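You operate a simulated robot arm through the tools that you are given. There is no shell and no other tool. Be economical: measure what you need, move in short steps, check, and stop when the job is done.

You run a simulated two-armed robot. Do the job below in one go: nothing can be reset, and whatever is moved stays where it is left.

TASK
Put the purple pad in carton C, fold its flaps and clip it.
Fine: the pads lie in the cool box, shut it again; use the orange clip.

It is judged by the outcome, as a careful person would: the job done as asked, and still so three seconds after it is handed in. It fails if anything else is knocked over, pushed out of place, dropped, spilled or broken. Flat cloth is picked up by pressing the open fingertips on it (5 to 10 N) and closing them slowly along it; thin cloth reads only 2 to 8 mm in the jaws.

THE ROBOT
Two 7-joint arms with fingered hands on one trunk, on a base that drives. Base frame: it is fixed to the floor where the robot stands at the start and does not move with it; the origin is under the middle of the robot, x ahead of it, y to its left, z up. Readings come in mm, rad, newtons and seconds.
The left shoulder is at the start at [72, 157, 1109], the right one opposite. With the tool pointing down near the work surface each hand reaches from about 100 to 820 mm from the robot's upright axis, wherever it stands, measured 20 degrees to its own side. Places, roughly: back flap of carton c [500, 400, 900]; carton c [400, 500, 700]; carton c inside [400, 500, 700]; cool box lid [700, 100, 800]; front flap of carton c [300, 600, 900]. Payload 4 kg a hand.
The tool frame of a hand sits at the grasp point between the pads (the TCP): z along the fingers, y along the line on which they close. The tips reach 30 mm beyond it. The gripper opens to 104 mm. The gripper's body begins 35 mm behind the TCP. The gripper is a hand of 3 fingers: y runs from the thumb to the fingers, the wrist lies at [-15, -104, -178] in the tool frame.
Orientation is that of the tool frame in the base frame, as a unit quaternion [w, x, y, z]. With the fingers straight down and the wrist toward the robot, the tool's x, y and z point along [0, 1, 0], [1, 0, 0] and [0, 0, -1] of the base frame.

THE INTERFACE
- The arms move only by the tool nudge_tool. It takes "left_rows", "right_rows" or both (then of equal length, played together; a hand with none holds still); each is a list of rows, each a list of 6 numbers: the shift along the base's x, y, z in mm, then the turn, a rotation vector about the base's x, y, z in rad. In form: [[x, y, z, ax, ay, az], ...]. A call has 1 to 10 rows; each row is the pose to reach, as a shift and turn from the pose commanded when the call began. Rows are played at 5 a second. More than 50 mm and 0.15 rad between two rows, and nothing of the call is played. Where a pose cannot be reached the arm comes as near as it can. A force on the tool above 80 N (or 10 N above the force at the start of the call, whichever is more), or a blocked arm, ends the call early, and 0.2 s more pass. In this call time passes only in rows, and 0.2 s behind the last. The reply holds the time, the measured pose of the TCP, the force on the tool along the base axes, the opening and the grip force, in the units named above and with some noise, with the torque about the TCP (base axes, N m) and any sound that the robot's microphone picked up.
- Cameras (640 x 400 px; columns grow to the right, rows downward): "scene" is now at [121.3, 50.8, 1329.4]; the picture's right is [0.57, -0.82, 0.00], its down [-0.53, -0.36, -0.77] and it looks along [0.63, 0.43, -0.64] (base axes); focal length 214 px, centre (320, 200). "left" rides on the left gripper at [-64, -94, -117] in its tool frame; the picture's right is [-0.72, -0.33, 0.61], its down [0.64, -0.65, 0.40] and it looks along [0.27, 0.68, 0.68] (tool axes); focal length 238 px, centre (320, 200). "right" rides on the right gripper at [64, -94, -117] in its tool frame; the picture's right is [-0.72, 0.33, -0.61], its down [-0.64, -0.65, 0.41] and it looks along [-0.27, 0.68, 0.68] (tool axes); focal length 238 px, centre (320, 200). There is no depth. A picture from a camera that has moved, and an enlarged one, comes with that camera's place and axes in the base frame and with its lens.
- get_image(camera): a new picture of that camera. No time passes.
- raise_lower(by): slides the trunk up (or, below 0, down) by that many mm; the arms and the scene camera ride with it, the base frame stays. It gives what a move gives, with no picture.
- drive_base(legs): drives the robot by 1 to 6 legs, each [ahead, left, turn to the left] in mm, mm and rad, along the robot's own axes; the way and the turn of a leg run together, so that a leg with both is an arc; at most 1500 mm and 3.142 rad a leg. The arms and the cameras ride along, it lands a little off, and it stops where it bumps. It gives what a move gives.
- curl_fingers(index, middle, thumb_bend, thumb_turn, hand): sets how far each is bent, from 0 (flat) to 100 (curled in); at 30 the hand is open as for a grip, at 70 the pads meet at the TCP. One left out holds its place. A second passes; each finger stops where it meets its share of the squeeze, and holds until it gets a number again. It is the only way to open and close the hand. It gives what a move gives, with no picture; readings hold the bend of each and the force on the fingers (four entries, about 0 where the hand has none), thumb and palm. thumb_turn goes from beside the hand (0) to across from the fingers (100), as for a grip.
- head_to(pan, tilt): turns the head with the scene camera to pan (to the left, within 1.501 rad either way) and tilt (down, from -0.506 to 1.204), counted from straight ahead of the robot. It gives what a move gives.
- zoom(camera, box): a new picture of the part [left, top, right, bottom] of that camera's present view, enlarged. No time passes.
- close_job(): hands the job in; it is judged then, once.

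Work in short steps. Places have to be worked out from the pictures, the camera data and where the tool is seen: move nearer, look again, correct. Check each grasp and each placing, and mend what went wrong. You have 120 turns and 92 pictures in all, those below and enlarged ones among them. Open the grippers and draw the arms clear of the work before you hand the job in, unless the task says otherwise; then end with one line.

The tools are called after ">>>" as name(argument=value, ...) on one line, values as JSON. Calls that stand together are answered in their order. nudge_tool: Moves the arms, as the interface text tells. Its arguments: {"type":"object","properties":{"left_rows":{"type":"array","items":{"type":"array","items":{"type":"number"}}},"right_rows":{"type":"array","items":{"type":"array","items":{"type":"number"}}}},"required":[]} The other tools are called the same way: raise_lower (by) slides the trunk up or down; curl_fingers (index, middle, thumb_bend, thumb_turn, hand) moves the fingers one by one; drive_base (legs) drives the base; head_to (pan, tilt) turns the head that bears the scene camera; get_image (camera) takes a picture; zoom (camera, box) takes an enlarged picture of a part of a camera's view; close_job () hands the job in.

At the start:

```text
time_s: 0.0
left_position: [389.6, 469.2, 1118.8]
left_tool_rot: [0.0, 0.708, 0.707, -0.001]
left_ft_force: [0.6, 0.2, 0.7]
left_ft_torque: [0.04, 0.02, 0.0]
left_finger_gap: 103.6
left_grasp_force: 0.1
left_shape: jaw
left_bend: [30.0, 30.0, 30.0, 98.0]
left_finger forces: [0.0, 0.0, 0.1, 0.0, 0.0, 0.0]
right_position: [594.3, 61.1, 1222.8]
right_tool_rot: [0.0, 0.707, 0.707, -0.002]
right_ft_force: [-0.2, 0.6, 0.1]
right_ft_torque: [0.04, 0.0, -0.04]
right_finger_gap: 103.9
right_grasp_force: 0.1
right_shape: jaw
right_bend: [30.0, 30.0, 30.0, 98.0]
right_finger forces: [0.1, 0.1, 0.0, 0.0, 0.1, 0.0]
trunk travel left (down, up): [-525.0, 415.0]
robot x, y, heading: [-2.2, -0.2, 0.003]
head pan, tilt: [0.6, 0.693]
```

scene: 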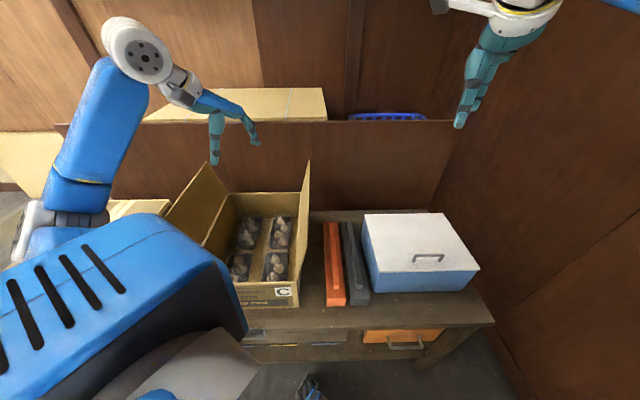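
right: 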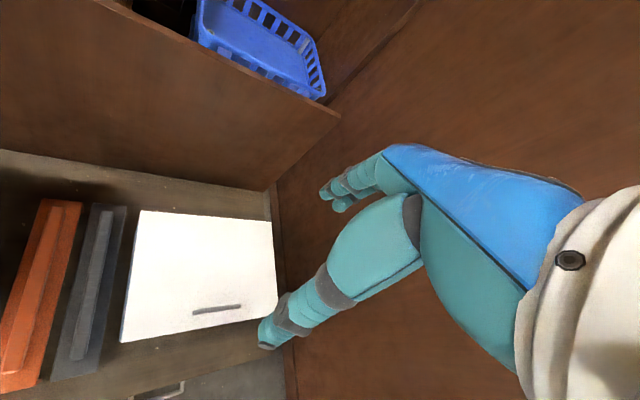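
left: 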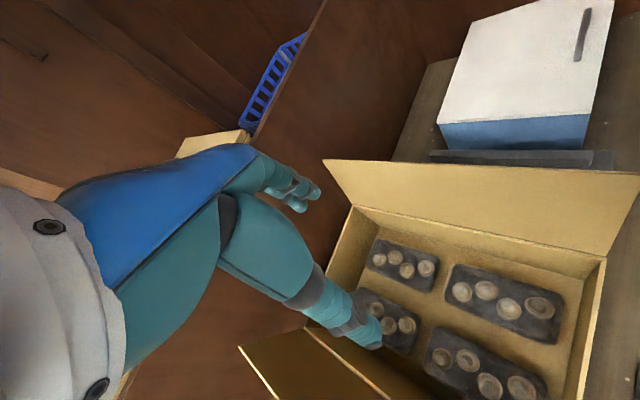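

The scene shows carton C with two open flaps, an orange and a dark clip, and the cool box with a white lid. I'll zoom in for detail.

>>> zoom(camera="scene", box=[160, 150, 320, 310])

>>> zoom(camera="scene", box=[300, 190, 500, 330])

```text
2.50 times, centred on (240, 230) of scene
camera zoom: at [121.3, 50.8, 1329.4], right [0.57, -0.82, 0.0], down [-0.53, -0.36, -0.77], along [0.63, 0.43, -0.64], focal length 536 px, centre (520, 125)
```

zoom: 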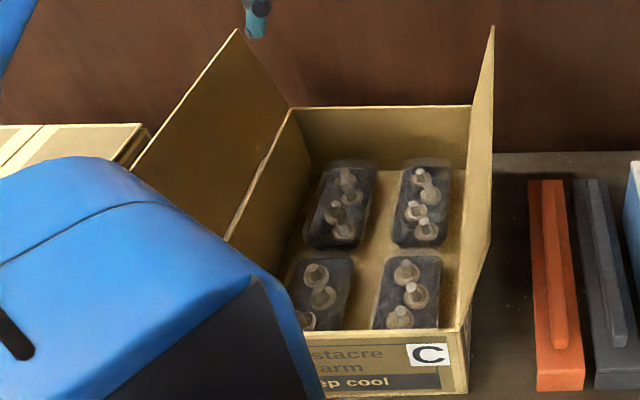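

```text
2.86 times, centred on (400, 260) of scene
camera zoom: at [121.3, 50.8, 1329.4], right [0.57, -0.82, 0.0], down [-0.53, -0.36, -0.77], along [0.63, 0.43, -0.64], focal length 613 px, centre (91, 29)
```

zoom: 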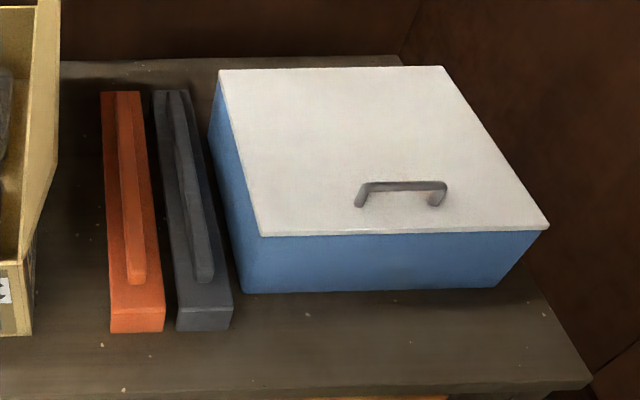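

Triangulating, I put the lid handle near [615, 2, 795], with the lid about 300 x 240 mm and the table turned about 0.6 rad from the robot. I'll look around before turning the robot to face the table.

>>> head_to(pan=1.3, tilt=0.6)

>>> get_image(camera="scene")

>>> head_to(pan=0.2, tilt=0.9)

>>> get_image(camera="scene")

```text
time_s: 1.1
left_position: [388.5, 468.0, 1118.7]
left_tool_rot: [0.0, 0.707, 0.707, 0.0]
left_ft_force: [-0.2, -0.1, -0.1]
left_ft_torque: [-0.04, -0.01, -0.01]
left_finger_gap: 103.7
left_grasp_force: 0.1
left_shape: jaw
left_bend: [30.0, 30.0, 30.0, 98.0]
left_finger forces: [0.0, 0.0, 0.1, 0.0, 0.0, 0.1]
right_position: [593.3, 59.6, 1224.7]
right_tool_rot: [0.0, 0.707, 0.707, 0.0]
right_ft_force: [0.1, 0.1, -0.1]
right_ft_torque: [0.0, 0.02, 0.01]
right_finger_gap: 103.6
right_grasp_force: 0.1
right_shape: jaw
right_bend: [30.0, 30.0, 30.0, 98.0]
right_finger forces: [0.0, 0.0, 0.0, 0.0, 0.0, 0.1]
trunk travel left (down, up): [-525.0, 415.0]
robot x, y, heading: [-1.5, 0.8, 0.0]
head pan, tilt: [1.3, 0.6]
```

```text
86 pictures are left
camera scene: at [74.8, 87.8, 1337.5], right [0.96, -0.27, 0.0], down [-0.15, -0.55, -0.82], along [0.22, 0.79, -0.57], focal length 214 px, centre (320, 200)
```

scene: 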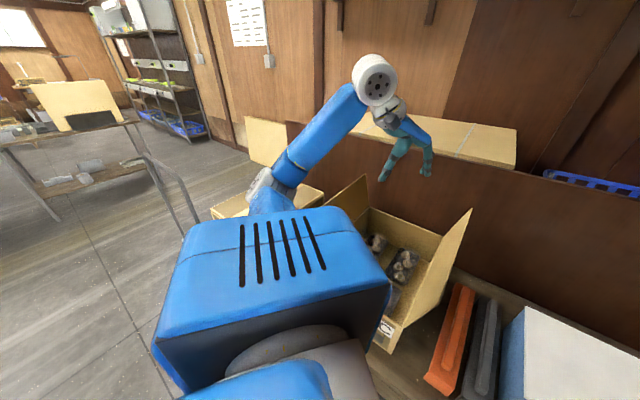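

```text
time_s: 2.4
left_position: [389.5, 467.7, 1119.8]
left_tool_rot: [0.0, 0.706, 0.708, 0.001]
left_ft_force: [-0.4, -0.3, -0.1]
left_ft_torque: [0.01, -0.02, 0.02]
left_finger_gap: 103.7
left_grasp_force: 0.0
left_shape: jaw
left_bend: [30.0, 30.0, 30.0, 98.0]
left_finger forces: [0.0, 0.0, 0.0, 0.1, 0.1, 0.1]
right_position: [592.8, 58.5, 1224.6]
right_tool_rot: [0.001, 0.707, 0.708, 0.0]
right_ft_force: [-0.5, -0.5, -0.2]
right_ft_torque: [-0.02, 0.01, -0.01]
right_finger_gap: 103.8
right_grasp_force: 0.1
right_shape: jaw
right_bend: [30.0, 30.0, 30.0, 98.0]
right_finger forces: [0.0, 0.0, 0.0, 0.0, 0.1, 0.1]
trunk travel left (down, up): [-525.0, 415.0]
robot x, y, heading: [-1.6, 1.7, 0.003]
head pan, tilt: [0.201, 0.901]
```

```text
85 pictures are left
camera scene: at [125.0, 17.7, 1312.7], right [0.2, -0.98, 0.0], down [-0.77, -0.16, -0.62], along [0.61, 0.12, -0.79], focal length 214 px, centre (320, 200)
```

scene: 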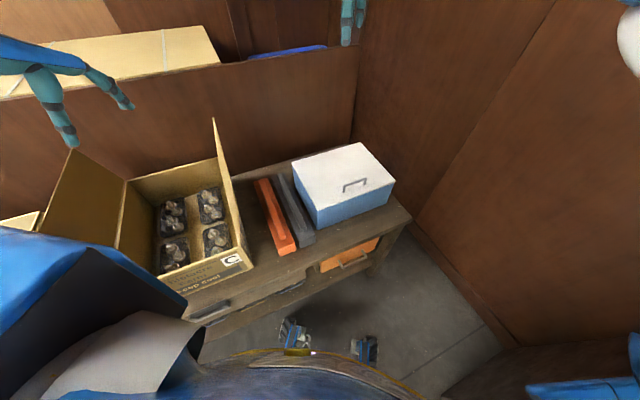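

The surroundings look clear at arm height, so I'll turn the robot 0.6 rad left in place to face the table.

>>> drive_base(legs=[[0, 0, 0.58]])

>>> head_to(pan=0.0, tilt=0.85)

>>> get_image(camera="scene")

>>> get_image(camera="right")

>>> get_image(camera="left")

```text
time_s: 4.4
left_position: [74.1, 603.1, 1118.7]
left_tool_rot: [0.0, 0.478, 0.879, 0.001]
left_ft_force: [-0.1, 0.7, 0.6]
left_ft_torque: [-0.02, 0.0, -0.01]
left_finger_gap: 103.8
left_grasp_force: 0.1
left_shape: jaw
left_bend: [30.0, 30.0, 30.0, 98.0]
left_finger forces: [0.0, 0.0, 0.0, 0.0, 0.1, 0.1]
right_position: [467.1, 370.4, 1224.9]
right_tool_rot: [0.0, 0.478, 0.878, -0.001]
right_ft_force: [0.3, -0.3, 0.5]
right_ft_torque: [0.0, 0.01, 0.0]
right_finger_gap: 103.7
right_grasp_force: 0.1
right_shape: jaw
right_bend: [30.0, 30.0, 30.0, 98.0]
right_finger forces: [0.0, 0.1, 0.0, 0.1, 0.0, 0.1]
trunk travel left (down, up): [-525.0, 415.0]
robot x, y, heading: [-3.8, 6.4, 0.575]
head pan, tilt: [0.201, 0.901]
```

```text
time_s: 5.1
left_position: [72.2, 601.4, 1120.4]
left_tool_rot: [-0.001, 0.478, 0.878, 0.001]
left_ft_force: [-0.2, 0.3, 0.5]
left_ft_torque: [-0.03, 0.01, 0.0]
left_finger_gap: 103.7
left_grasp_force: 0.1
left_shape: jaw
left_bend: [30.0, 30.0, 30.0, 98.0]
left_finger forces: [0.0, 0.1, 0.0, 0.0, 0.1, 0.0]
right_position: [465.4, 368.9, 1225.5]
right_tool_rot: [0.0, 0.478, 0.879, 0.001]
right_ft_force: [0.2, -0.2, -0.1]
right_ft_torque: [0.0, -0.02, 0.02]
right_finger_gap: 104.0
right_grasp_force: 0.0
right_shape: jaw
right_bend: [30.0, 30.0, 30.0, 98.0]
right_finger forces: [0.1, 0.0, 0.0, 0.1, 0.0, 0.1]
trunk travel left (down, up): [-525.0, 415.0]
robot x, y, heading: [-1.0, 0.0, 0.575]
head pan, tilt: [0.0, 0.85]
```

```text
84 pictures are left
camera scene: at [106.8, 72.9, 1316.6], right [0.54, -0.84, 0.0], down [-0.63, -0.41, -0.66], along [0.55, 0.36, -0.75], focal length 214 px, centre (320, 200)
```

scene: 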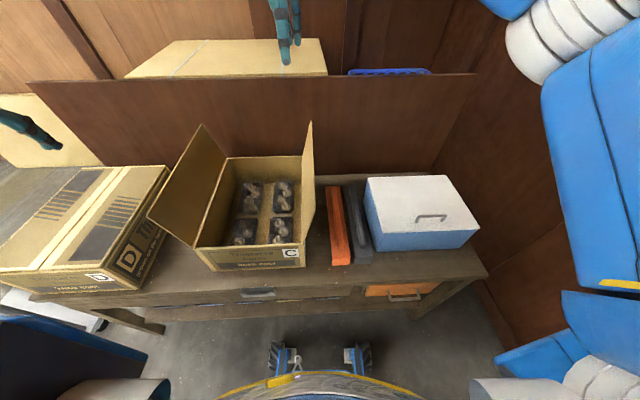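

```text
83 pictures are left
camera right: at [351.3, 372.6, 1341.3], right [0.66, -0.43, 0.61], down [-0.2, -0.89, -0.41], along [0.72, 0.15, -0.68], focal length 238 px, centre (320, 200)
```

right: 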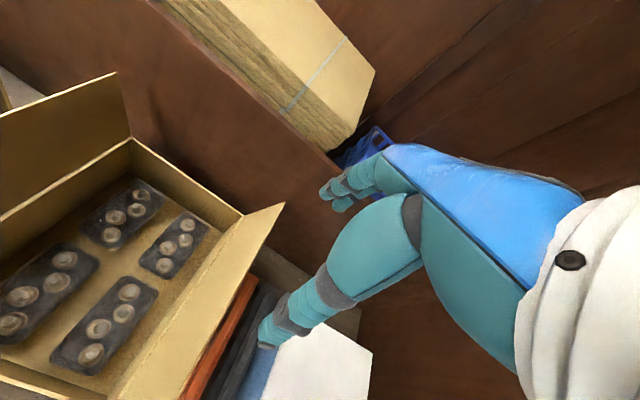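

```text
82 pictures are left
camera left: at [27.5, 496.1, 1237.4], right [0.12, -0.78, -0.61], down [-0.9, 0.18, -0.4], along [0.43, 0.6, -0.68], focal length 238 px, centre (320, 200)
```

left: 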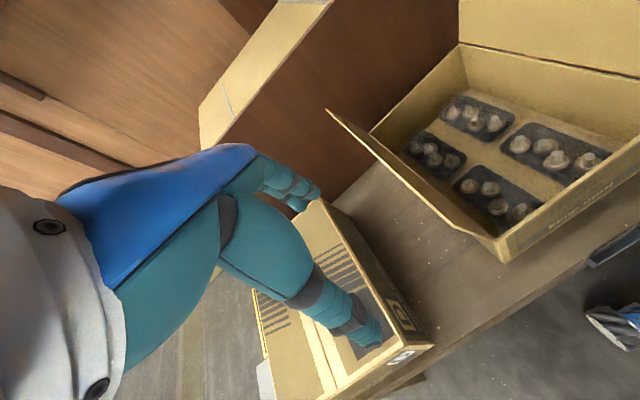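

The robot now faces the table squarely. I'll zoom in on the carton and the clips/cool box for positions.

>>> zoom(camera="scene", box=[140, 110, 340, 285])

>>> zoom(camera="scene", box=[310, 160, 490, 290])

```text
2.29 times, centred on (240, 198) of scene
camera zoom: at [106.8, 72.9, 1316.6], right [0.54, -0.84, 0.0], down [-0.63, -0.41, -0.66], along [0.55, 0.36, -0.75], focal length 490 px, centre (503, 206)
```

zoom: 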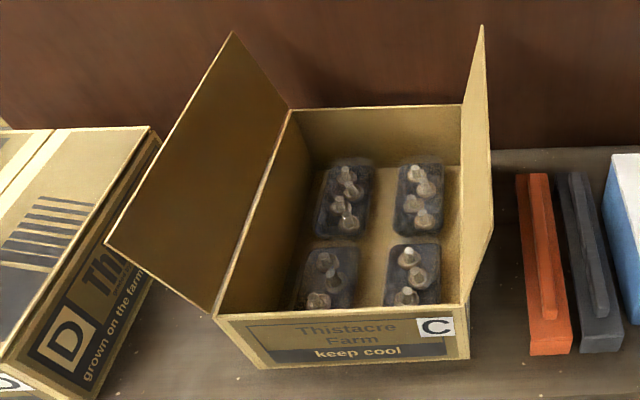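

```text
3.08 times, centred on (400, 225) of scene
camera zoom: at [106.8, 72.9, 1316.6], right [0.54, -0.84, 0.0], down [-0.63, -0.41, -0.66], along [0.55, 0.36, -0.75], focal length 660 px, centre (74, 123)
```

zoom: 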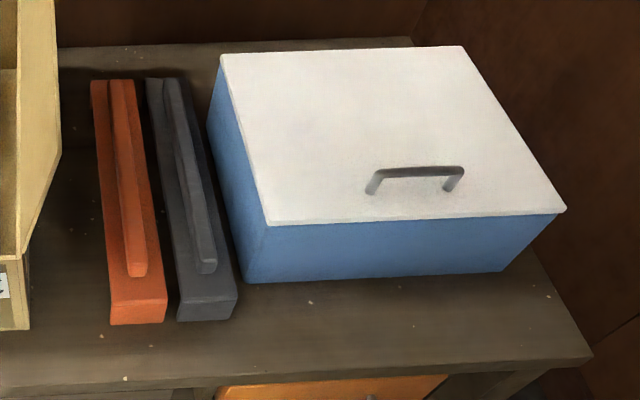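

I estimate the lid spans u 480–720 and r 177–471 in the robot's axes, and the carton rim is at z≈797. I'll shift the base 150 mm right so both hands reach the cool box.

>>> drive_base(legs=[[0, -150, 0.03]])

>>> get_image(camera="scene")

>>> get_image(camera="right")

```text
time_s: 6.5
left_position: [136.6, 484.0, 1115.2]
left_tool_rot: [0.002, 0.466, 0.885, -0.001]
left_ft_force: [0.5, 0.5, -1.2]
left_ft_torque: [-0.01, 0.01, 0.0]
left_finger_gap: 103.6
left_grasp_force: 0.0
left_shape: jaw
left_bend: [30.0, 30.0, 30.0, 98.0]
left_finger forces: [0.0, 0.1, 0.1, 0.0, 0.1, 0.0]
right_position: [534.9, 263.3, 1225.2]
right_tool_rot: [0.004, 0.466, 0.885, -0.001]
right_ft_force: [-0.5, 0.5, 0.6]
right_ft_torque: [0.02, -0.01, -0.01]
right_finger_gap: 103.8
right_grasp_force: 0.0
right_shape: jaw
right_bend: [30.0, 30.0, 30.0, 98.0]
right_finger forces: [0.0, 0.0, 0.1, 0.1, 0.0, 0.0]
trunk travel left (down, up): [-525.0, 415.0]
robot x, y, heading: [85.7, -128.2, 0.596]
head pan, tilt: [0.0, 0.85]
```

```text
79 pictures are left
camera scene: at [181.2, -39.0, 1316.5], right [0.57, -0.82, 0.01], down [-0.62, -0.43, -0.66], along [0.55, 0.36, -0.75], focal length 214 px, centre (320, 200)
```

scene: 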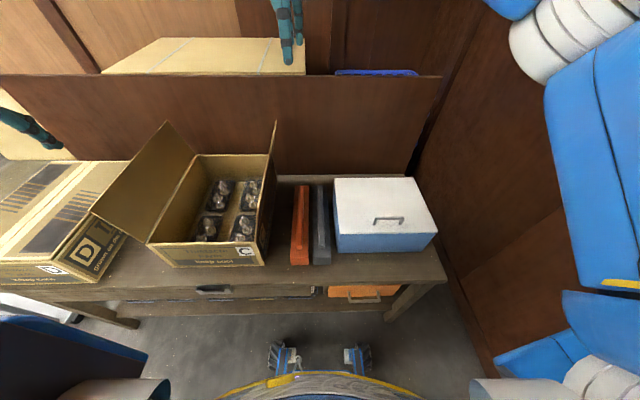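

```text
78 pictures are left
camera right: at [419.9, 263.7, 1340.4], right [0.67, -0.41, 0.62], down [-0.17, -0.9, -0.4], along [0.72, 0.16, -0.68], focal length 238 px, centre (320, 200)
```

right: 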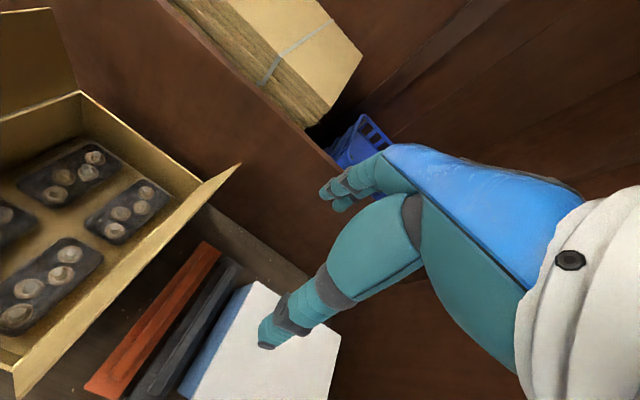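

Right hand is clear; I'll move it over the lid handle (≈[620, 0]) and lower to z≈950.

>>> nudge_tool(right_rows=[[14, -44, 0, 0, 0, 0], [28, -88, 0, 0, 0, 0], [42, -132, 0, 0, 0, 0], [56, -176, 0, 0, 0, 0], [70, -220, -30, 0, 0, 0], [83, -262, -60, 0, 0, 0], [83, -262, -110, 0, 0, 0], [83, -262, -160, 0, 0, 0], [83, -262, -210, 0, 0, 0], [83, -262, -260, 0, 0, 0]])

>>> get_image(camera="scene")

>>> get_image(camera="right")

```text
refused: row 5 steps farther than a row can; nothing moved
```

```text
77 pictures are left
camera scene: at [181.2, -39.0, 1316.5], right [0.57, -0.82, 0.01], down [-0.62, -0.43, -0.66], along [0.55, 0.36, -0.75], focal length 214 px, centre (320, 200)
```

scene: 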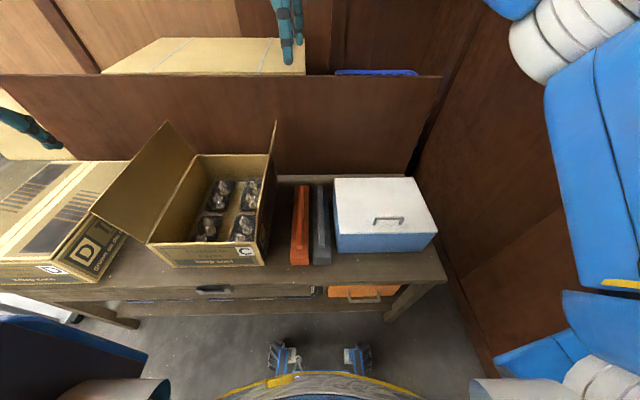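

```text
76 pictures are left
camera right: at [419.9, 263.7, 1340.4], right [0.67, -0.41, 0.62], down [-0.17, -0.9, -0.4], along [0.72, 0.16, -0.68], focal length 238 px, centre (320, 200)
```

right: 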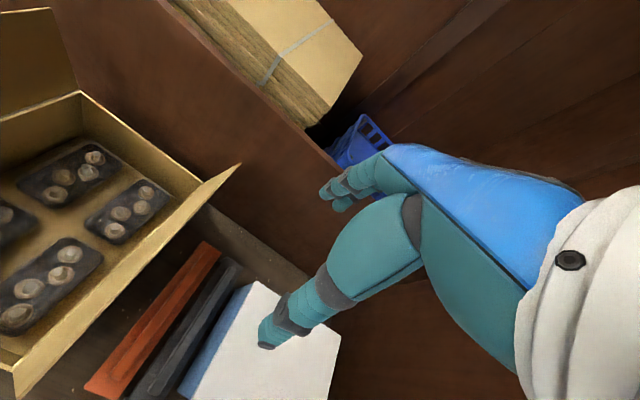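

A combined step was a bit too long; I'll repeat the move with smaller steps.

>>> nudge_tool(right_rows=[[14, -44, 0, 0, 0, 0], [28, -88, 0, 0, 0, 0], [42, -132, 0, 0, 0, 0], [56, -176, 0, 0, 0, 0], [70, -220, 0, 0, 0, 0], [83, -262, 0, 0, 0, 0], [83, -262, -50, 0, 0, 0], [83, -262, -100, 0, 0, 0], [83, -262, -150, 0, 0, 0], [83, -262, -200, 0, 0, 0]])

>>> nudge_tool(right_rows=[[0, 0, -50, 0, 0, 0], [0, 0, -90, 0, 0, 0]])

>>> get_image(camera="scene")

>>> get_image(camera="right")

```text
time_s: 8.7
left_position: [143.7, 473.1, 1122.1]
left_tool_rot: [-0.001, 0.467, 0.884, 0.001]
left_ft_force: [0.7, 0.4, 0.0]
left_ft_torque: [0.01, 0.01, -0.01]
left_finger_gap: 103.6
left_grasp_force: 0.1
left_shape: jaw
left_bend: [30.0, 30.0, 30.0, 98.0]
left_finger forces: [0.1, 0.0, 0.1, 0.1, 0.0, 0.0]
right_position: [624.5, -12.2, 1024.7]
right_tool_rot: [-0.002, 0.467, 0.884, 0.003]
right_ft_force: [0.8, -0.5, 0.3]
right_ft_torque: [-0.01, 0.02, 0.03]
right_finger_gap: 103.7
right_grasp_force: 0.1
right_shape: jaw
right_bend: [30.0, 30.0, 30.0, 98.0]
right_finger forces: [0.0, 0.0, 0.1, 0.0, 0.0, 0.0]
trunk travel left (down, up): [-525.0, 415.0]
robot x, y, heading: [79.2, -125.6, 0.599]
head pan, tilt: [0.0, 0.85]
```

```text
time_s: 9.3
left_position: [143.4, 473.0, 1122.0]
left_tool_rot: [-0.003, 0.467, 0.884, 0.002]
left_ft_force: [-0.1, -0.4, -0.4]
left_ft_torque: [0.01, 0.02, 0.02]
left_finger_gap: 103.8
left_grasp_force: 0.1
left_shape: jaw
left_bend: [30.0, 30.0, 30.0, 98.0]
left_finger forces: [0.1, 0.1, 0.1, 0.0, 0.0, 0.0]
right_position: [624.9, -13.0, 933.5]
right_tool_rot: [-0.003, 0.466, 0.885, 0.003]
right_ft_force: [0.9, 0.4, 0.3]
right_ft_torque: [0.01, 0.02, 0.03]
right_finger_gap: 103.8
right_grasp_force: 0.1
right_shape: jaw
right_bend: [30.0, 30.0, 30.0, 98.0]
right_finger forces: [0.0, 0.0, 0.1, 0.1, 0.1, 0.0]
trunk travel left (down, up): [-525.0, 415.0]
robot x, y, heading: [85.5, -123.1, 0.597]
head pan, tilt: [0.0, 0.85]
```

```text
75 pictures are left
camera scene: at [190.6, -52.2, 1316.7], right [0.56, -0.83, 0.0], down [-0.62, -0.43, -0.66], along [0.54, 0.37, -0.75], focal length 214 px, centre (320, 200)
```

scene: 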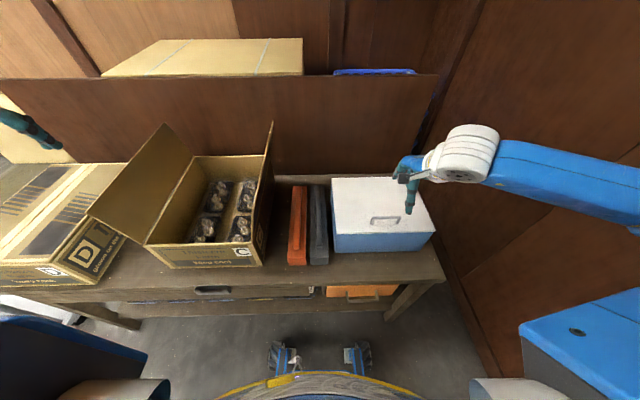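

```text
74 pictures are left
camera right: at [510.8, -14.6, 1049.5], right [0.68, -0.41, 0.61], down [-0.18, -0.89, -0.41], along [0.72, 0.17, -0.68], focal length 238 px, centre (320, 200)
```

right: 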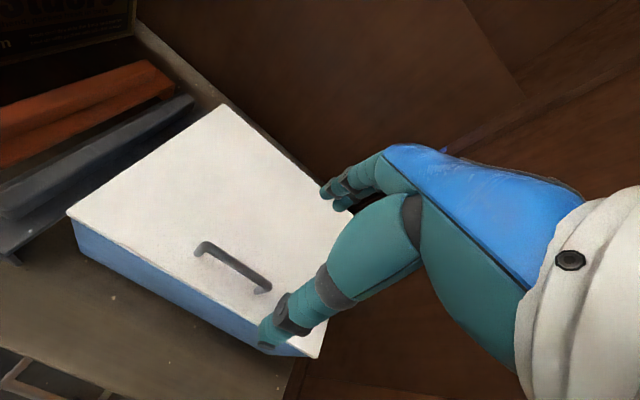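

From the hand camera the handle's middle is at [617, 6, ~795]. I'll shift by (-8, +19) and go down to z≈815 and look.

>>> nudge_tool(right_rows=[[-8, 19, -30, 0, 0, 0], [-8, 19, -70, 0, 0, 0], [-8, 19, -100, 0, 0, 0], [-8, 19, -115, 0, 0, 0]])

>>> get_image(camera="right")

>>> zoom(camera="scene", box=[320, 150, 460, 270])

```text
time_s: 10.3
left_position: [143.3, 473.2, 1122.0]
left_tool_rot: [-0.003, 0.466, 0.885, 0.003]
left_ft_force: [-0.1, -0.3, -0.2]
left_ft_torque: [0.0, -0.01, 0.05]
left_finger_gap: 103.5
left_grasp_force: 0.1
left_shape: jaw
left_bend: [30.0, 30.0, 30.0, 98.0]
left_finger forces: [0.0, 0.0, 0.0, 0.1, 0.0, 0.0]
right_position: [617.5, 5.9, 821.7]
right_tool_rot: [-0.001, 0.467, 0.884, 0.002]
right_ft_force: [0.2, -0.6, 0.5]
right_ft_torque: [-0.03, 0.01, -0.02]
right_finger_gap: 104.0
right_grasp_force: 0.1
right_shape: jaw
right_bend: [30.0, 30.0, 30.0, 98.0]
right_finger forces: [0.0, 0.0, 0.1, 0.0, 0.1, 0.0]
trunk travel left (down, up): [-525.0, 415.0]
robot x, y, heading: [83.2, -127.7, 0.6]
head pan, tilt: [0.0, 0.85]
```

```text
73 pictures are left
camera right: at [502.8, 6.1, 937.6], right [0.68, -0.41, 0.61], down [-0.18, -0.9, -0.41], along [0.71, 0.17, -0.68], focal length 238 px, centre (320, 200)
```

right: 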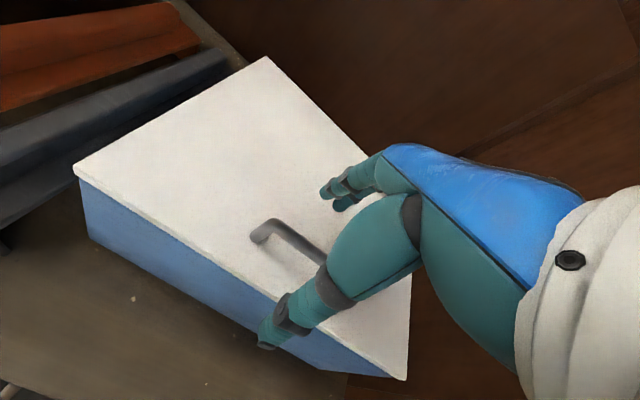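

```text
3.33 times, centred on (390, 210) of scene
camera zoom: at [189.7, -51.3, 1316.6], right [0.56, -0.83, 0.0], down [-0.62, -0.43, -0.66], along [0.54, 0.37, -0.75], focal length 715 px, centre (87, 167)
```

zoom: 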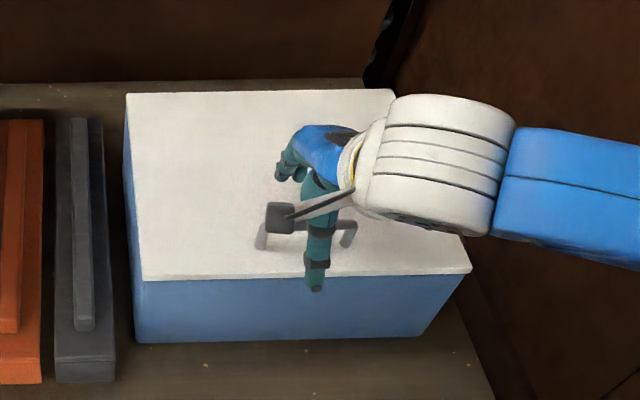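

The bar lies between thumb and fingers. I'll lower about 15 mm to put the bar at the pads, then close.

>>> nudge_tool(right_rows=[[0, 0, -8, 0, 0, 0], [0, 0, -16, 0, 0, 0]])

>>> curl_fingers(hand="right", index=75, middle=75, thumb_bend=75)

>>> get_image(camera="right")

```text
time_s: 10.9
left_position: [141.7, 472.8, 1123.0]
left_tool_rot: [-0.002, 0.466, 0.885, 0.003]
left_ft_force: [-0.4, 0.6, 0.6]
left_ft_torque: [0.02, 0.01, 0.01]
left_finger_gap: 103.5
left_grasp_force: 0.1
left_shape: jaw
left_bend: [30.0, 30.0, 30.0, 98.0]
left_finger forces: [0.0, 0.0, 0.0, 0.1, 0.0, 0.0]
right_position: [617.0, 7.6, 805.4]
right_tool_rot: [-0.001, 0.467, 0.884, 0.003]
right_ft_force: [0.3, -0.2, 0.3]
right_ft_torque: [-0.02, -0.03, -0.01]
right_finger_gap: 104.0
right_grasp_force: 0.0
right_shape: jaw
right_bend: [30.0, 30.0, 30.0, 98.0]
right_finger forces: [0.1, 0.0, 0.0, 0.0, 0.0, 0.0]
trunk travel left (down, up): [-525.0, 415.0]
robot x, y, heading: [86.2, -122.9, 0.599]
head pan, tilt: [0.0, 0.85]
```

```text
time_s: 11.9
left_position: [141.8, 473.7, 1122.8]
left_tool_rot: [-0.002, 0.467, 0.884, 0.002]
left_ft_force: [0.3, -1.5, 0.0]
left_ft_torque: [-0.01, 0.06, 0.01]
left_finger_gap: 103.7
left_grasp_force: 0.0
left_shape: jaw
left_bend: [30.0, 30.0, 30.0, 98.0]
left_finger forces: [0.0, 0.0, 0.0, 0.0, 0.0, 0.0]
right_position: [617.1, 6.9, 806.9]
right_tool_rot: [-0.002, 0.466, 0.885, 0.002]
right_ft_force: [-0.2, -2.0, -2.4]
right_ft_torque: [-0.02, 0.03, 0.04]
right_finger_gap: 0.0
right_grasp_force: 1.2
right_shape: fingers
right_bend: [74.0, 74.0, 71.0, 97.0]
right_finger forces: [0.0, 2.3, 0.0, 0.1, 0.1, 0.1]
trunk travel left (down, up): [-525.0, 415.0]
robot x, y, heading: [83.9, -126.4, 0.599]
head pan, tilt: [0.0, 0.85]
```

```text
71 pictures are left
camera right: at [502.8, 7.0, 921.8], right [0.68, -0.41, 0.61], down [-0.18, -0.9, -0.41], along [0.71, 0.17, -0.68], focal length 238 px, centre (320, 200)
```

right: 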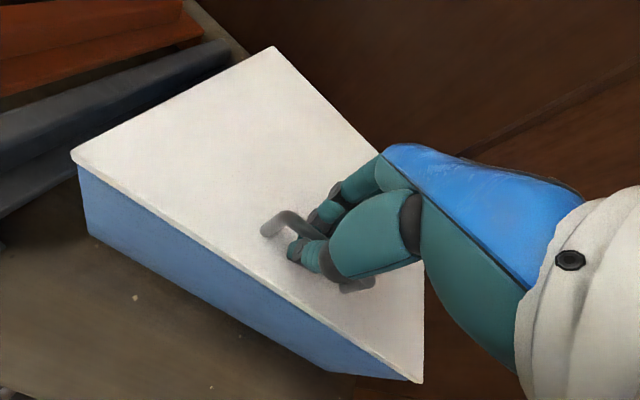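

The fingers closed just above the bar (gap 0). I'll open partly, lower 13 mm, and close again.

>>> curl_fingers(hand="right", index=45, middle=45, thumb_bend=45)

>>> nudge_tool(right_rows=[[0, 0, -5, 0, 0, 0], [0, 0, -9, 0, 0, 0], [0, 0, -13, 0, 0, 0]])

>>> curl_fingers(hand="right", index=75, middle=75, thumb_bend=75)

>>> get_image(camera="right")

```text
time_s: 12.9
left_position: [143.0, 473.1, 1122.2]
left_tool_rot: [-0.002, 0.466, 0.885, 0.002]
left_ft_force: [0.6, 0.1, 0.3]
left_ft_torque: [-0.01, 0.0, -0.01]
left_finger_gap: 103.6
left_grasp_force: 0.2
left_shape: jaw
left_bend: [30.0, 30.0, 30.0, 98.0]
left_finger forces: [0.0, 0.0, 0.0, 0.1, 0.0, 0.0]
right_position: [617.1, 8.2, 805.8]
right_tool_rot: [-0.002, 0.466, 0.885, 0.004]
right_ft_force: [-0.3, -0.3, 0.4]
right_ft_torque: [0.0, 0.0, 0.02]
right_finger_gap: 64.2
right_grasp_force: 0.1
right_shape: fingers
right_bend: [45.0, 45.0, 45.0, 97.0]
right_finger forces: [0.0, 0.3, 0.0, 0.1, 0.0, 0.1]
trunk travel left (down, up): [-525.0, 415.0]
robot x, y, heading: [84.7, -123.8, 0.598]
head pan, tilt: [0.0, 0.85]
```

```text
time_s: 13.7
left_position: [135.6, 470.4, 1124.1]
left_tool_rot: [0.0, 0.466, 0.885, 0.005]
left_ft_force: [-0.2, -0.7, 0.3]
left_ft_torque: [-0.02, -0.02, 0.01]
left_finger_gap: 103.4
left_grasp_force: 0.1
left_shape: jaw
left_bend: [30.0, 30.0, 30.0, 98.0]
left_finger forces: [0.0, 0.0, 0.1, 0.0, 0.1, 0.0]
right_position: [614.4, 8.7, 799.9]
right_tool_rot: [0.002, 0.466, 0.885, 0.01]
right_ft_force: [2.9, -4.7, 39.6]
right_ft_torque: [0.66, -1.66, -0.19]
right_finger_gap: 65.7
right_grasp_force: 20.3
right_shape: fingers
right_bend: [44.0, 41.0, 45.0, 97.0]
right_finger forces: [7.3, 32.9, 0.0, 0.0, 0.0, 0.0]
trunk travel left (down, up): [-525.0, 415.0]
robot x, y, heading: [81.8, -122.8, 0.601]
head pan, tilt: [0.0, 0.85]
```

```text
time_s: 14.7
left_position: [134.7, 469.6, 1125.0]
left_tool_rot: [0.001, 0.466, 0.885, 0.004]
left_ft_force: [1.3, 0.4, 0.3]
left_ft_torque: [-0.01, -0.01, -0.01]
left_finger_gap: 103.9
left_grasp_force: 0.0
left_shape: jaw
left_bend: [30.0, 30.0, 30.0, 98.0]
left_finger forces: [0.1, 0.0, 0.0, 0.0, 0.0, 0.0]
right_position: [612.1, 7.6, 799.9]
right_tool_rot: [0.0, 0.465, 0.885, 0.007]
right_ft_force: [-9.6, -6.9, 45.2]
right_ft_torque: [-0.85, 1.39, -0.07]
right_finger_gap: 9.4
right_grasp_force: 29.2
right_shape: fingers
right_bend: [75.0, 75.0, 64.0, 98.0]
right_finger forces: [2.5, 0.0, 0.0, 0.1, 56.5, 0.0]
trunk travel left (down, up): [-525.0, 415.0]
robot x, y, heading: [82.2, -125.5, 0.602]
head pan, tilt: [0.0, 0.85]
```

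```text
70 pictures are left
camera right: at [495.9, 5.8, 914.3], right [0.67, -0.42, 0.61], down [-0.17, -0.89, -0.42], along [0.72, 0.17, -0.67], focal length 238 px, centre (320, 200)
```

right: 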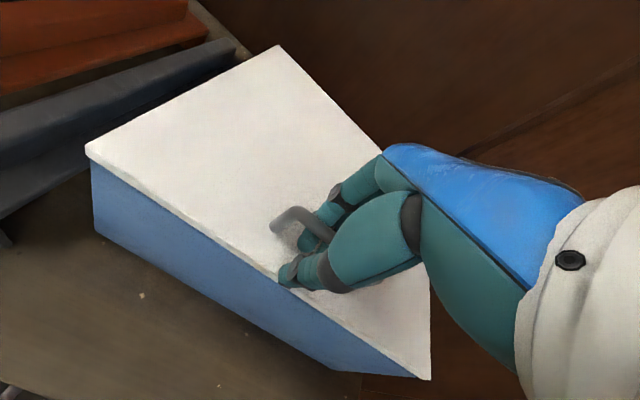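

The fingertips touch the lid (~45 N down) and something is gripped with a 9 mm gap. I'll ease up in small steps and watch whether the handle is held.

>>> nudge_tool(right_rows=[[0, 0, 4, 0, 0, 0], [0, 0, 8, 0, 0, 0], [0, 0, 12, 0, 0, 0]])

>>> get_image(camera="right")

```text
time_s: 15.5
left_position: [142.3, 473.3, 1121.8]
left_tool_rot: [-0.002, 0.467, 0.884, 0.003]
left_ft_force: [0.6, -0.4, 0.6]
left_ft_torque: [0.01, 0.04, 0.01]
left_finger_gap: 103.7
left_grasp_force: 0.1
left_shape: jaw
left_bend: [30.0, 30.0, 30.0, 98.0]
left_finger forces: [0.0, 0.0, 0.0, 0.0, 0.0, 0.0]
right_position: [615.0, 5.4, 800.4]
right_tool_rot: [-0.003, 0.468, 0.884, 0.0]
right_ft_force: [-9.0, -5.9, 0.5]
right_ft_torque: [-0.23, 0.39, 0.01]
right_finger_gap: 9.3
right_grasp_force: 11.0
right_shape: fingers
right_bend: [75.0, 75.0, 62.0, 96.0]
right_finger forces: [2.8, 0.6, 0.1, 0.0, 17.9, 0.1]
trunk travel left (down, up): [-525.0, 415.0]
robot x, y, heading: [83.8, -124.6, 0.601]
head pan, tilt: [0.0, 0.85]
```

```text
69 pictures are left
camera right: at [501.0, 5.7, 917.9], right [0.68, -0.41, 0.61], down [-0.18, -0.9, -0.4], along [0.71, 0.16, -0.68], focal length 238 px, centre (320, 200)
```

right: 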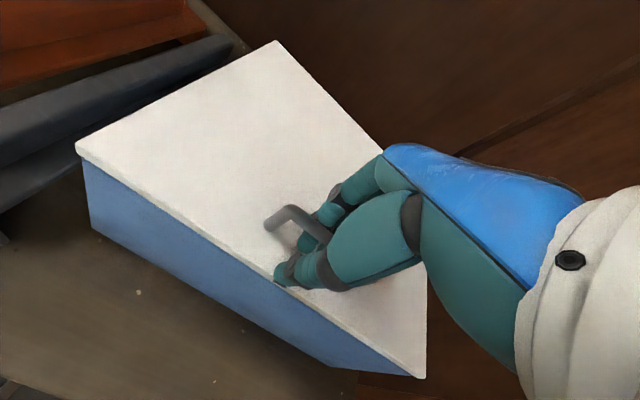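

The bar is held (9.3 mm gap) with no net vertical load. I'll lift 24 mm slowly and read the forces to learn whether the lid is hinged.

>>> nudge_tool(right_rows=[[0, 0, 6, 0, 0, 0], [0, 0, 12, 0, 0, 0], [0, 0, 18, 0, 0, 0], [0, 0, 24, 0, 0, 0]])

>>> get_image(camera="scene")

>>> get_image(camera="right")

```text
time_s: 16.5
left_position: [142.0, 472.7, 1123.8]
left_tool_rot: [-0.003, 0.466, 0.885, 0.002]
left_ft_force: [-0.1, -0.5, -0.9]
left_ft_torque: [0.0, 0.02, 0.02]
left_finger_gap: 103.5
left_grasp_force: 0.0
left_shape: jaw
left_bend: [30.0, 30.0, 30.0, 98.0]
left_finger forces: [0.0, 0.0, 0.1, 0.1, 0.0, 0.0]
right_position: [616.4, 8.0, 828.9]
right_tool_rot: [-0.002, 0.467, 0.884, 0.002]
right_ft_force: [-5.1, -3.7, -4.8]
right_ft_torque: [-0.37, 0.66, -0.05]
right_finger_gap: 13.3
right_grasp_force: 18.7
right_shape: fingers
right_bend: [74.0, 74.0, 61.0, 97.0]
right_finger forces: [10.4, 6.2, 0.1, 0.0, 20.5, 0.0]
trunk travel left (down, up): [-525.0, 415.0]
robot x, y, heading: [86.2, -123.1, 0.598]
head pan, tilt: [0.0, 0.85]
```

```text
68 pictures are left
camera scene: at [189.2, -52.1, 1316.7], right [0.56, -0.83, 0.0], down [-0.62, -0.43, -0.66], along [0.54, 0.37, -0.75], focal length 214 px, centre (320, 200)
```

scene: 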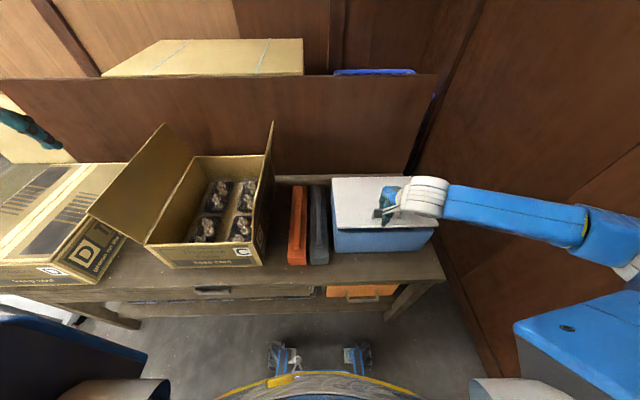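

```text
67 pictures are left
camera right: at [502.2, 6.7, 944.4], right [0.68, -0.41, 0.61], down [-0.18, -0.9, -0.41], along [0.72, 0.17, -0.68], focal length 238 px, centre (320, 200)
```

right: 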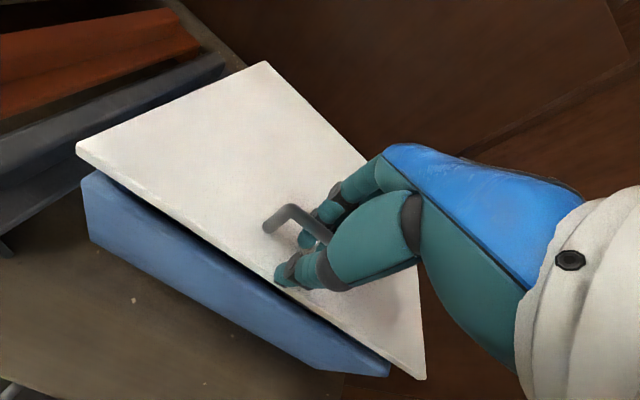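

The lid is hinged at the back (it tilts; about 5 N at the handle). I'll follow the arc about the hinge while tilting the hand with it.

>>> nudge_tool(right_rows=[[3, 2, 13, -0.04, 0.058, 0], [6.9, 4.8, 26, -0.079, 0.115, 0], [11.5, 8, 39, -0.119, 0.173, 0], [16.8, 11.5, 51, -0.158, 0.231, 0], [23, 15.6, 63, -0.198, 0.289, 0], [29.5, 20.3, 73.5, -0.238, 0.346, 0]])

>>> get_image(camera="scene")

>>> get_image(camera="right")

```text
time_s: 17.9
left_position: [143.5, 473.7, 1121.8]
left_tool_rot: [-0.002, 0.467, 0.884, 0.001]
left_ft_force: [-0.4, -0.4, 0.1]
left_ft_torque: [0.01, 0.05, 0.0]
left_finger_gap: 103.7
left_grasp_force: 0.0
left_shape: jaw
left_bend: [30.0, 30.0, 30.0, 98.0]
left_finger forces: [0.0, 0.0, 0.0, 0.0, 0.1, 0.0]
right_position: [646.7, 29.6, 901.1]
right_tool_rot: [-0.099, 0.457, 0.865, -0.183]
right_ft_force: [1.4, 3.6, -5.3]
right_ft_torque: [-0.1, 0.26, -0.03]
right_finger_gap: 11.3
right_grasp_force: 12.5
right_shape: fingers
right_bend: [74.0, 74.0, 63.0, 97.0]
right_finger forces: [9.7, 3.7, 0.0, 0.1, 11.4, 0.0]
trunk travel left (down, up): [-525.0, 415.0]
robot x, y, heading: [85.4, -129.1, 0.601]
head pan, tilt: [0.0, 0.85]
```

```text
66 pictures are left
camera scene: at [191.2, -49.5, 1316.3], right [0.56, -0.83, 0.0], down [-0.62, -0.43, -0.66], along [0.54, 0.37, -0.75], focal length 214 px, centre (320, 200)
```

scene: 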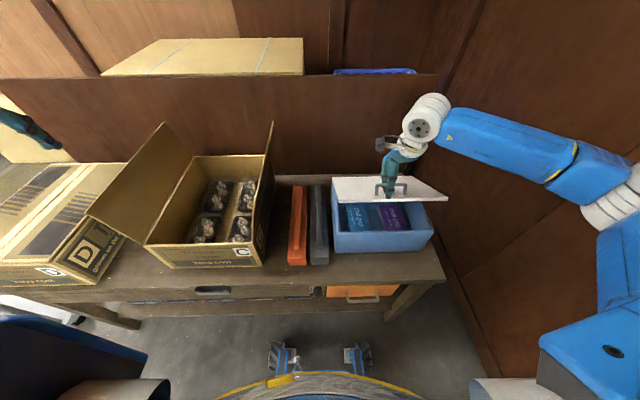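

```text
65 pictures are left
camera right: at [579.0, 60.0, 1045.8], right [0.86, -0.29, 0.42], down [-0.27, -0.96, -0.11], along [0.44, -0.02, -0.9], focal length 238 px, centre (320, 200)
```

right: 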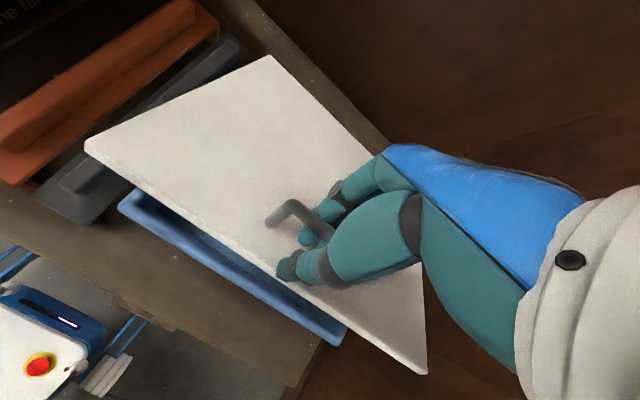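

The lid opens well; inside are a blue pad (left) and a purple pad (right). I'll continue the arc.

>>> nudge_tool(right_rows=[[7.3, 5, 10.5, -0.04, 0.058, 0], [15, 10.3, 20.4, -0.079, 0.115, 0], [23.6, 16.2, 29.6, -0.119, 0.173, 0], [32.4, 22.2, 38.1, -0.158, 0.231, 0], [41.8, 28.7, 45.6, -0.198, 0.289, 0], [51.5, 35.4, 52.5, -0.238, 0.346, 0], [61.7, 42.4, 58.5, -0.277, 0.404, 0], [72.1, 49.5, 63.7, -0.317, 0.461, 0]])

>>> get_image(camera="scene")

```text
time_s: 19.7
left_position: [142.4, 474.4, 1122.3]
left_tool_rot: [-0.002, 0.467, 0.884, 0.001]
left_ft_force: [-0.1, 0.4, -0.2]
left_ft_torque: [0.01, 0.01, 0.0]
left_finger_gap: 103.7
left_grasp_force: 0.0
left_shape: jaw
left_bend: [30.0, 30.0, 30.0, 98.0]
left_finger forces: [0.1, 0.0, 0.0, 0.0, 0.0, 0.0]
right_position: [717.2, 80.0, 964.8]
right_tool_rot: [-0.219, 0.412, 0.78, -0.417]
right_ft_force: [-1.0, 0.4, -2.7]
right_ft_torque: [-0.11, 0.15, -0.04]
right_finger_gap: 9.5
right_grasp_force: 9.3
right_shape: fingers
right_bend: [74.0, 74.0, 63.0, 97.0]
right_finger forces: [7.1, 2.3, 0.0, 0.1, 8.7, 0.0]
trunk travel left (down, up): [-525.0, 415.0]
robot x, y, heading: [83.8, -127.7, 0.602]
head pan, tilt: [0.0, 0.85]
```

```text
64 pictures are left
camera scene: at [189.2, -47.8, 1316.4], right [0.56, -0.83, 0.0], down [-0.62, -0.43, -0.66], along [0.54, 0.37, -0.75], focal length 214 px, centre (320, 200)
```

scene: 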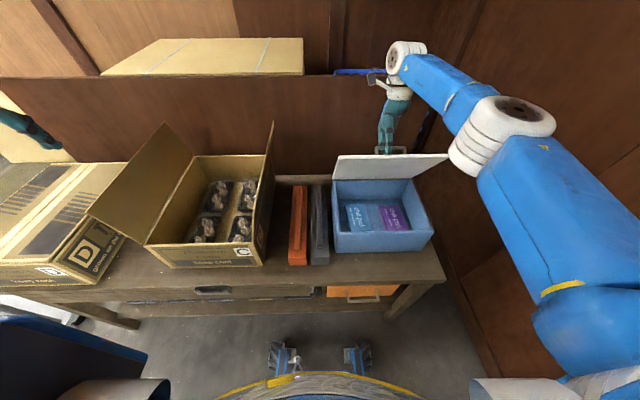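

The lid stands about 65° open with low forces, held by the right hand. I'll zoom into the box to locate the purple pad.

>>> zoom(camera="scene", box=[325, 145, 455, 260])

```text
3.48 times, centred on (390, 202) of scene
camera zoom: at [189.2, -47.8, 1316.4], right [0.56, -0.83, 0.0], down [-0.62, -0.43, -0.66], along [0.54, 0.37, -0.75], focal length 746 px, centre (76, 191)
```

zoom: 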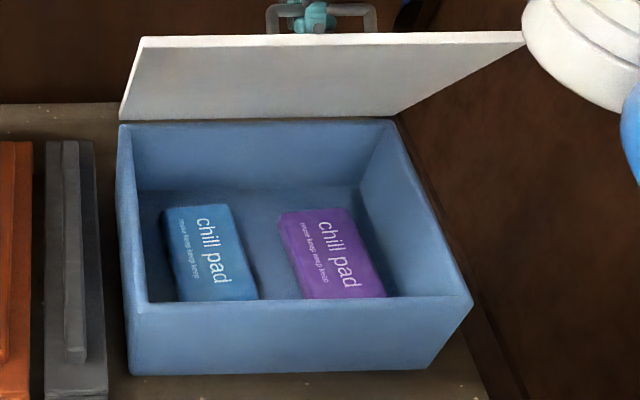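

The purple pad (about 76 mm wide across, ~115 long) is centred near [712, -10, 700]. I'll open the lid a bit more for clearance before bringing in the left hand.

>>> nudge_tool(right_rows=[[8, 5.5, 3.5, -0.02, 0.029, 0], [16.5, 11.2, 6.5, -0.04, 0.058, 0], [25, 17, 9, -0.06, 0.087, 0], [33, 22.5, 10.5, -0.08, 0.116, 0]])

>>> nudge_tool(left_rows=[[35, -30, 0, 0, 0, -0.14], [70, -60, 0, 0, 0, -0.28], [105, -90, 0, 0, 0, -0.42], [140, -120, 0, 0, 0, -0.56], [175, -150, 0, 0, 0, -0.7], [210, -180, 0, 0, 0, -0.84], [245, -210, 0, 0, 0, -0.98], [280, -240, 0, 0, 0, -1.12], [315, -270, 0, 0, 0, -1.26], [350, -300, 0, 0, 0, -1.4]])

>>> get_image(camera="scene")

```text
time_s: 20.7
left_position: [145.9, 478.9, 1119.3]
left_tool_rot: [-0.002, 0.466, 0.885, 0.0]
left_ft_force: [-0.2, 0.5, 0.8]
left_ft_torque: [-0.03, -0.02, 0.02]
left_finger_gap: 103.6
left_grasp_force: 0.0
left_shape: jaw
left_bend: [30.0, 30.0, 30.0, 98.0]
left_finger forces: [0.1, 0.1, 0.0, 0.0, 0.0, 0.1]
right_position: [710.2, 71.0, 973.7]
right_tool_rot: [-0.244, 0.399, 0.753, -0.463]
right_ft_force: [5.9, 14.8, -29.2]
right_ft_torque: [0.06, 0.2, 0.08]
right_finger_gap: 7.4
right_grasp_force: 19.6
right_shape: fingers
right_bend: [74.0, 74.0, 71.0, 97.0]
right_finger forces: [26.6, 12.0, 0.1, 0.0, 0.0, 0.0]
right hand out of reach, approached as far as the arm can: row 1, 2, 3, 4
trunk travel left (down, up): [-525.0, 415.0]
robot x, y, heading: [85.5, -128.9, 0.6]
head pan, tilt: [0.0, 0.85]
```

```text
time_s: 22.9
left_position: [497.9, 178.4, 1119.4]
left_tool_rot: [0.0, 0.927, 0.375, 0.001]
left_ft_force: [0.4, -0.9, 1.4]
left_ft_torque: [-0.01, -0.01, -0.01]
left_finger_gap: 103.6
left_grasp_force: 0.0
left_shape: jaw
left_bend: [30.0, 30.0, 30.0, 98.0]
left_finger forces: [0.0, 0.0, 0.0, 0.0, 0.0, 0.0]
right_position: [712.1, 70.5, 974.8]
right_tool_rot: [-0.246, 0.399, 0.754, -0.46]
right_ft_force: [1.9, 18.3, -27.9]
right_ft_torque: [0.23, 0.21, 0.05]
right_finger_gap: 8.7
right_grasp_force: 19.7
right_shape: fingers
right_bend: [75.0, 74.0, 71.0, 97.0]
right_finger forces: [26.9, 13.0, 0.1, 0.0, 0.0, 0.0]
trunk travel left (down, up): [-525.0, 415.0]
robot x, y, heading: [83.2, -125.4, 0.602]
head pan, tilt: [0.0, 0.85]
```

```text
62 pictures are left
camera scene: at [199.3, -45.6, 1315.3], right [0.57, -0.82, 0.0], down [-0.63, -0.43, -0.65], along [0.54, 0.37, -0.76], focal length 214 px, centre (320, 200)
```

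scene: 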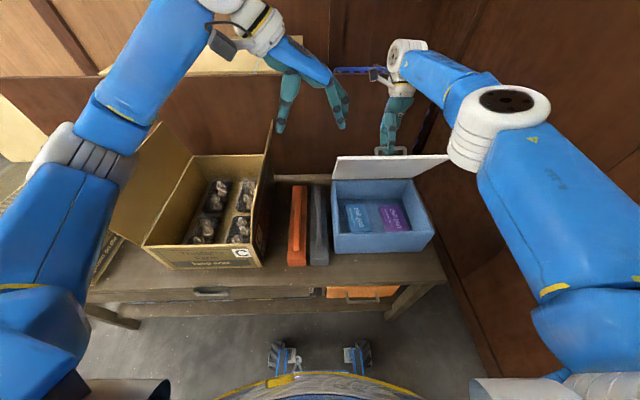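

The right arm hit its reach limit and is pulling ~28 N on the lid; I'll ease it back to the previous relaxed pose.

>>> nudge_tool(right_rows=[[2, 3, -3, 0.015, -0.022, 0], [4, 6, -6, 0.03, -0.045, 0], [6, 9, -8, 0.045, -0.065, 0]])

```text
time_s: 23.7
left_position: [494.4, 175.6, 1122.4]
left_tool_rot: [0.0, 0.927, 0.376, 0.002]
left_ft_force: [-0.2, -0.2, -0.5]
left_ft_torque: [0.01, 0.01, 0.03]
left_finger_gap: 103.6
left_grasp_force: 0.0
left_shape: jaw
left_bend: [30.0, 30.0, 30.0, 98.0]
left_finger forces: [0.1, 0.1, 0.1, 0.0, 0.0, 0.0]
right_position: [714.2, 72.9, 970.1]
right_tool_rot: [-0.233, 0.407, 0.766, -0.439]
right_ft_force: [3.0, 3.2, -13.3]
right_ft_torque: [-0.29, 0.51, -0.06]
right_finger_gap: 4.7
right_grasp_force: 18.5
right_shape: fingers
right_bend: [74.0, 74.0, 71.0, 97.0]
right_finger forces: [15.5, 8.1, 0.2, 0.0, 14.2, 0.0]
trunk travel left (down, up): [-525.0, 415.0]
robot x, y, heading: [87.8, -124.8, 0.602]
head pan, tilt: [0.0, 0.85]
```

The load dropped but the gap reads 4.7 mm; I'll move a little more back down and look at the grip with the right camera.

>>> nudge_tool(right_rows=[[1.5, 3, -3, 0.0, 0, 0], [3, 6, -6, 0.0, 0, 0]])

>>> get_image(camera="right")

```text
time_s: 24.3
left_position: [494.5, 175.2, 1122.2]
left_tool_rot: [0.0, 0.927, 0.375, 0.002]
left_ft_force: [-0.1, -0.3, -0.4]
left_ft_torque: [0.0, 0.02, 0.02]
left_finger_gap: 103.8
left_grasp_force: 0.2
left_shape: jaw
left_bend: [30.0, 30.0, 30.0, 98.0]
left_finger forces: [0.0, 0.1, 0.0, 0.0, 0.1, 0.0]
right_position: [716.0, 77.9, 964.8]
right_tool_rot: [-0.234, 0.407, 0.767, -0.439]
right_ft_force: [2.2, -5.8, -4.3]
right_ft_torque: [-0.24, 0.23, 0.02]
right_finger_gap: 0.7
right_grasp_force: 10.3
right_shape: fingers
right_bend: [74.0, 75.0, 70.0, 98.0]
right_finger forces: [9.7, 1.9, 0.0, 0.0, 8.6, 0.0]
trunk travel left (down, up): [-525.0, 415.0]
robot x, y, heading: [83.2, -124.2, 0.599]
head pan, tilt: [0.0, 0.85]
```

```text
61 pictures are left
camera right: at [723.7, 161.0, 1104.7], right [0.98, -0.21, 0.03], down [-0.2, -0.91, 0.36], along [-0.05, -0.35, -0.93], focal length 238 px, centre (320, 200)
```

right: 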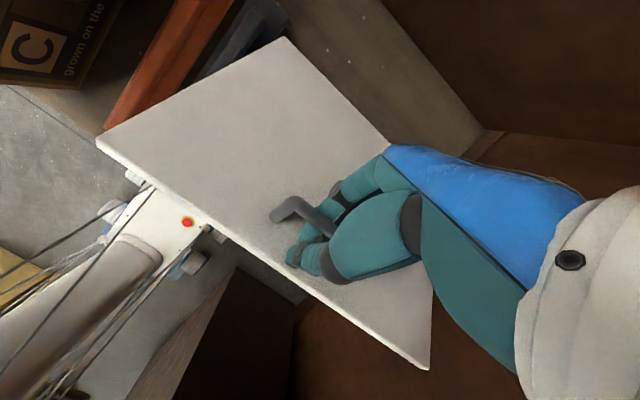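

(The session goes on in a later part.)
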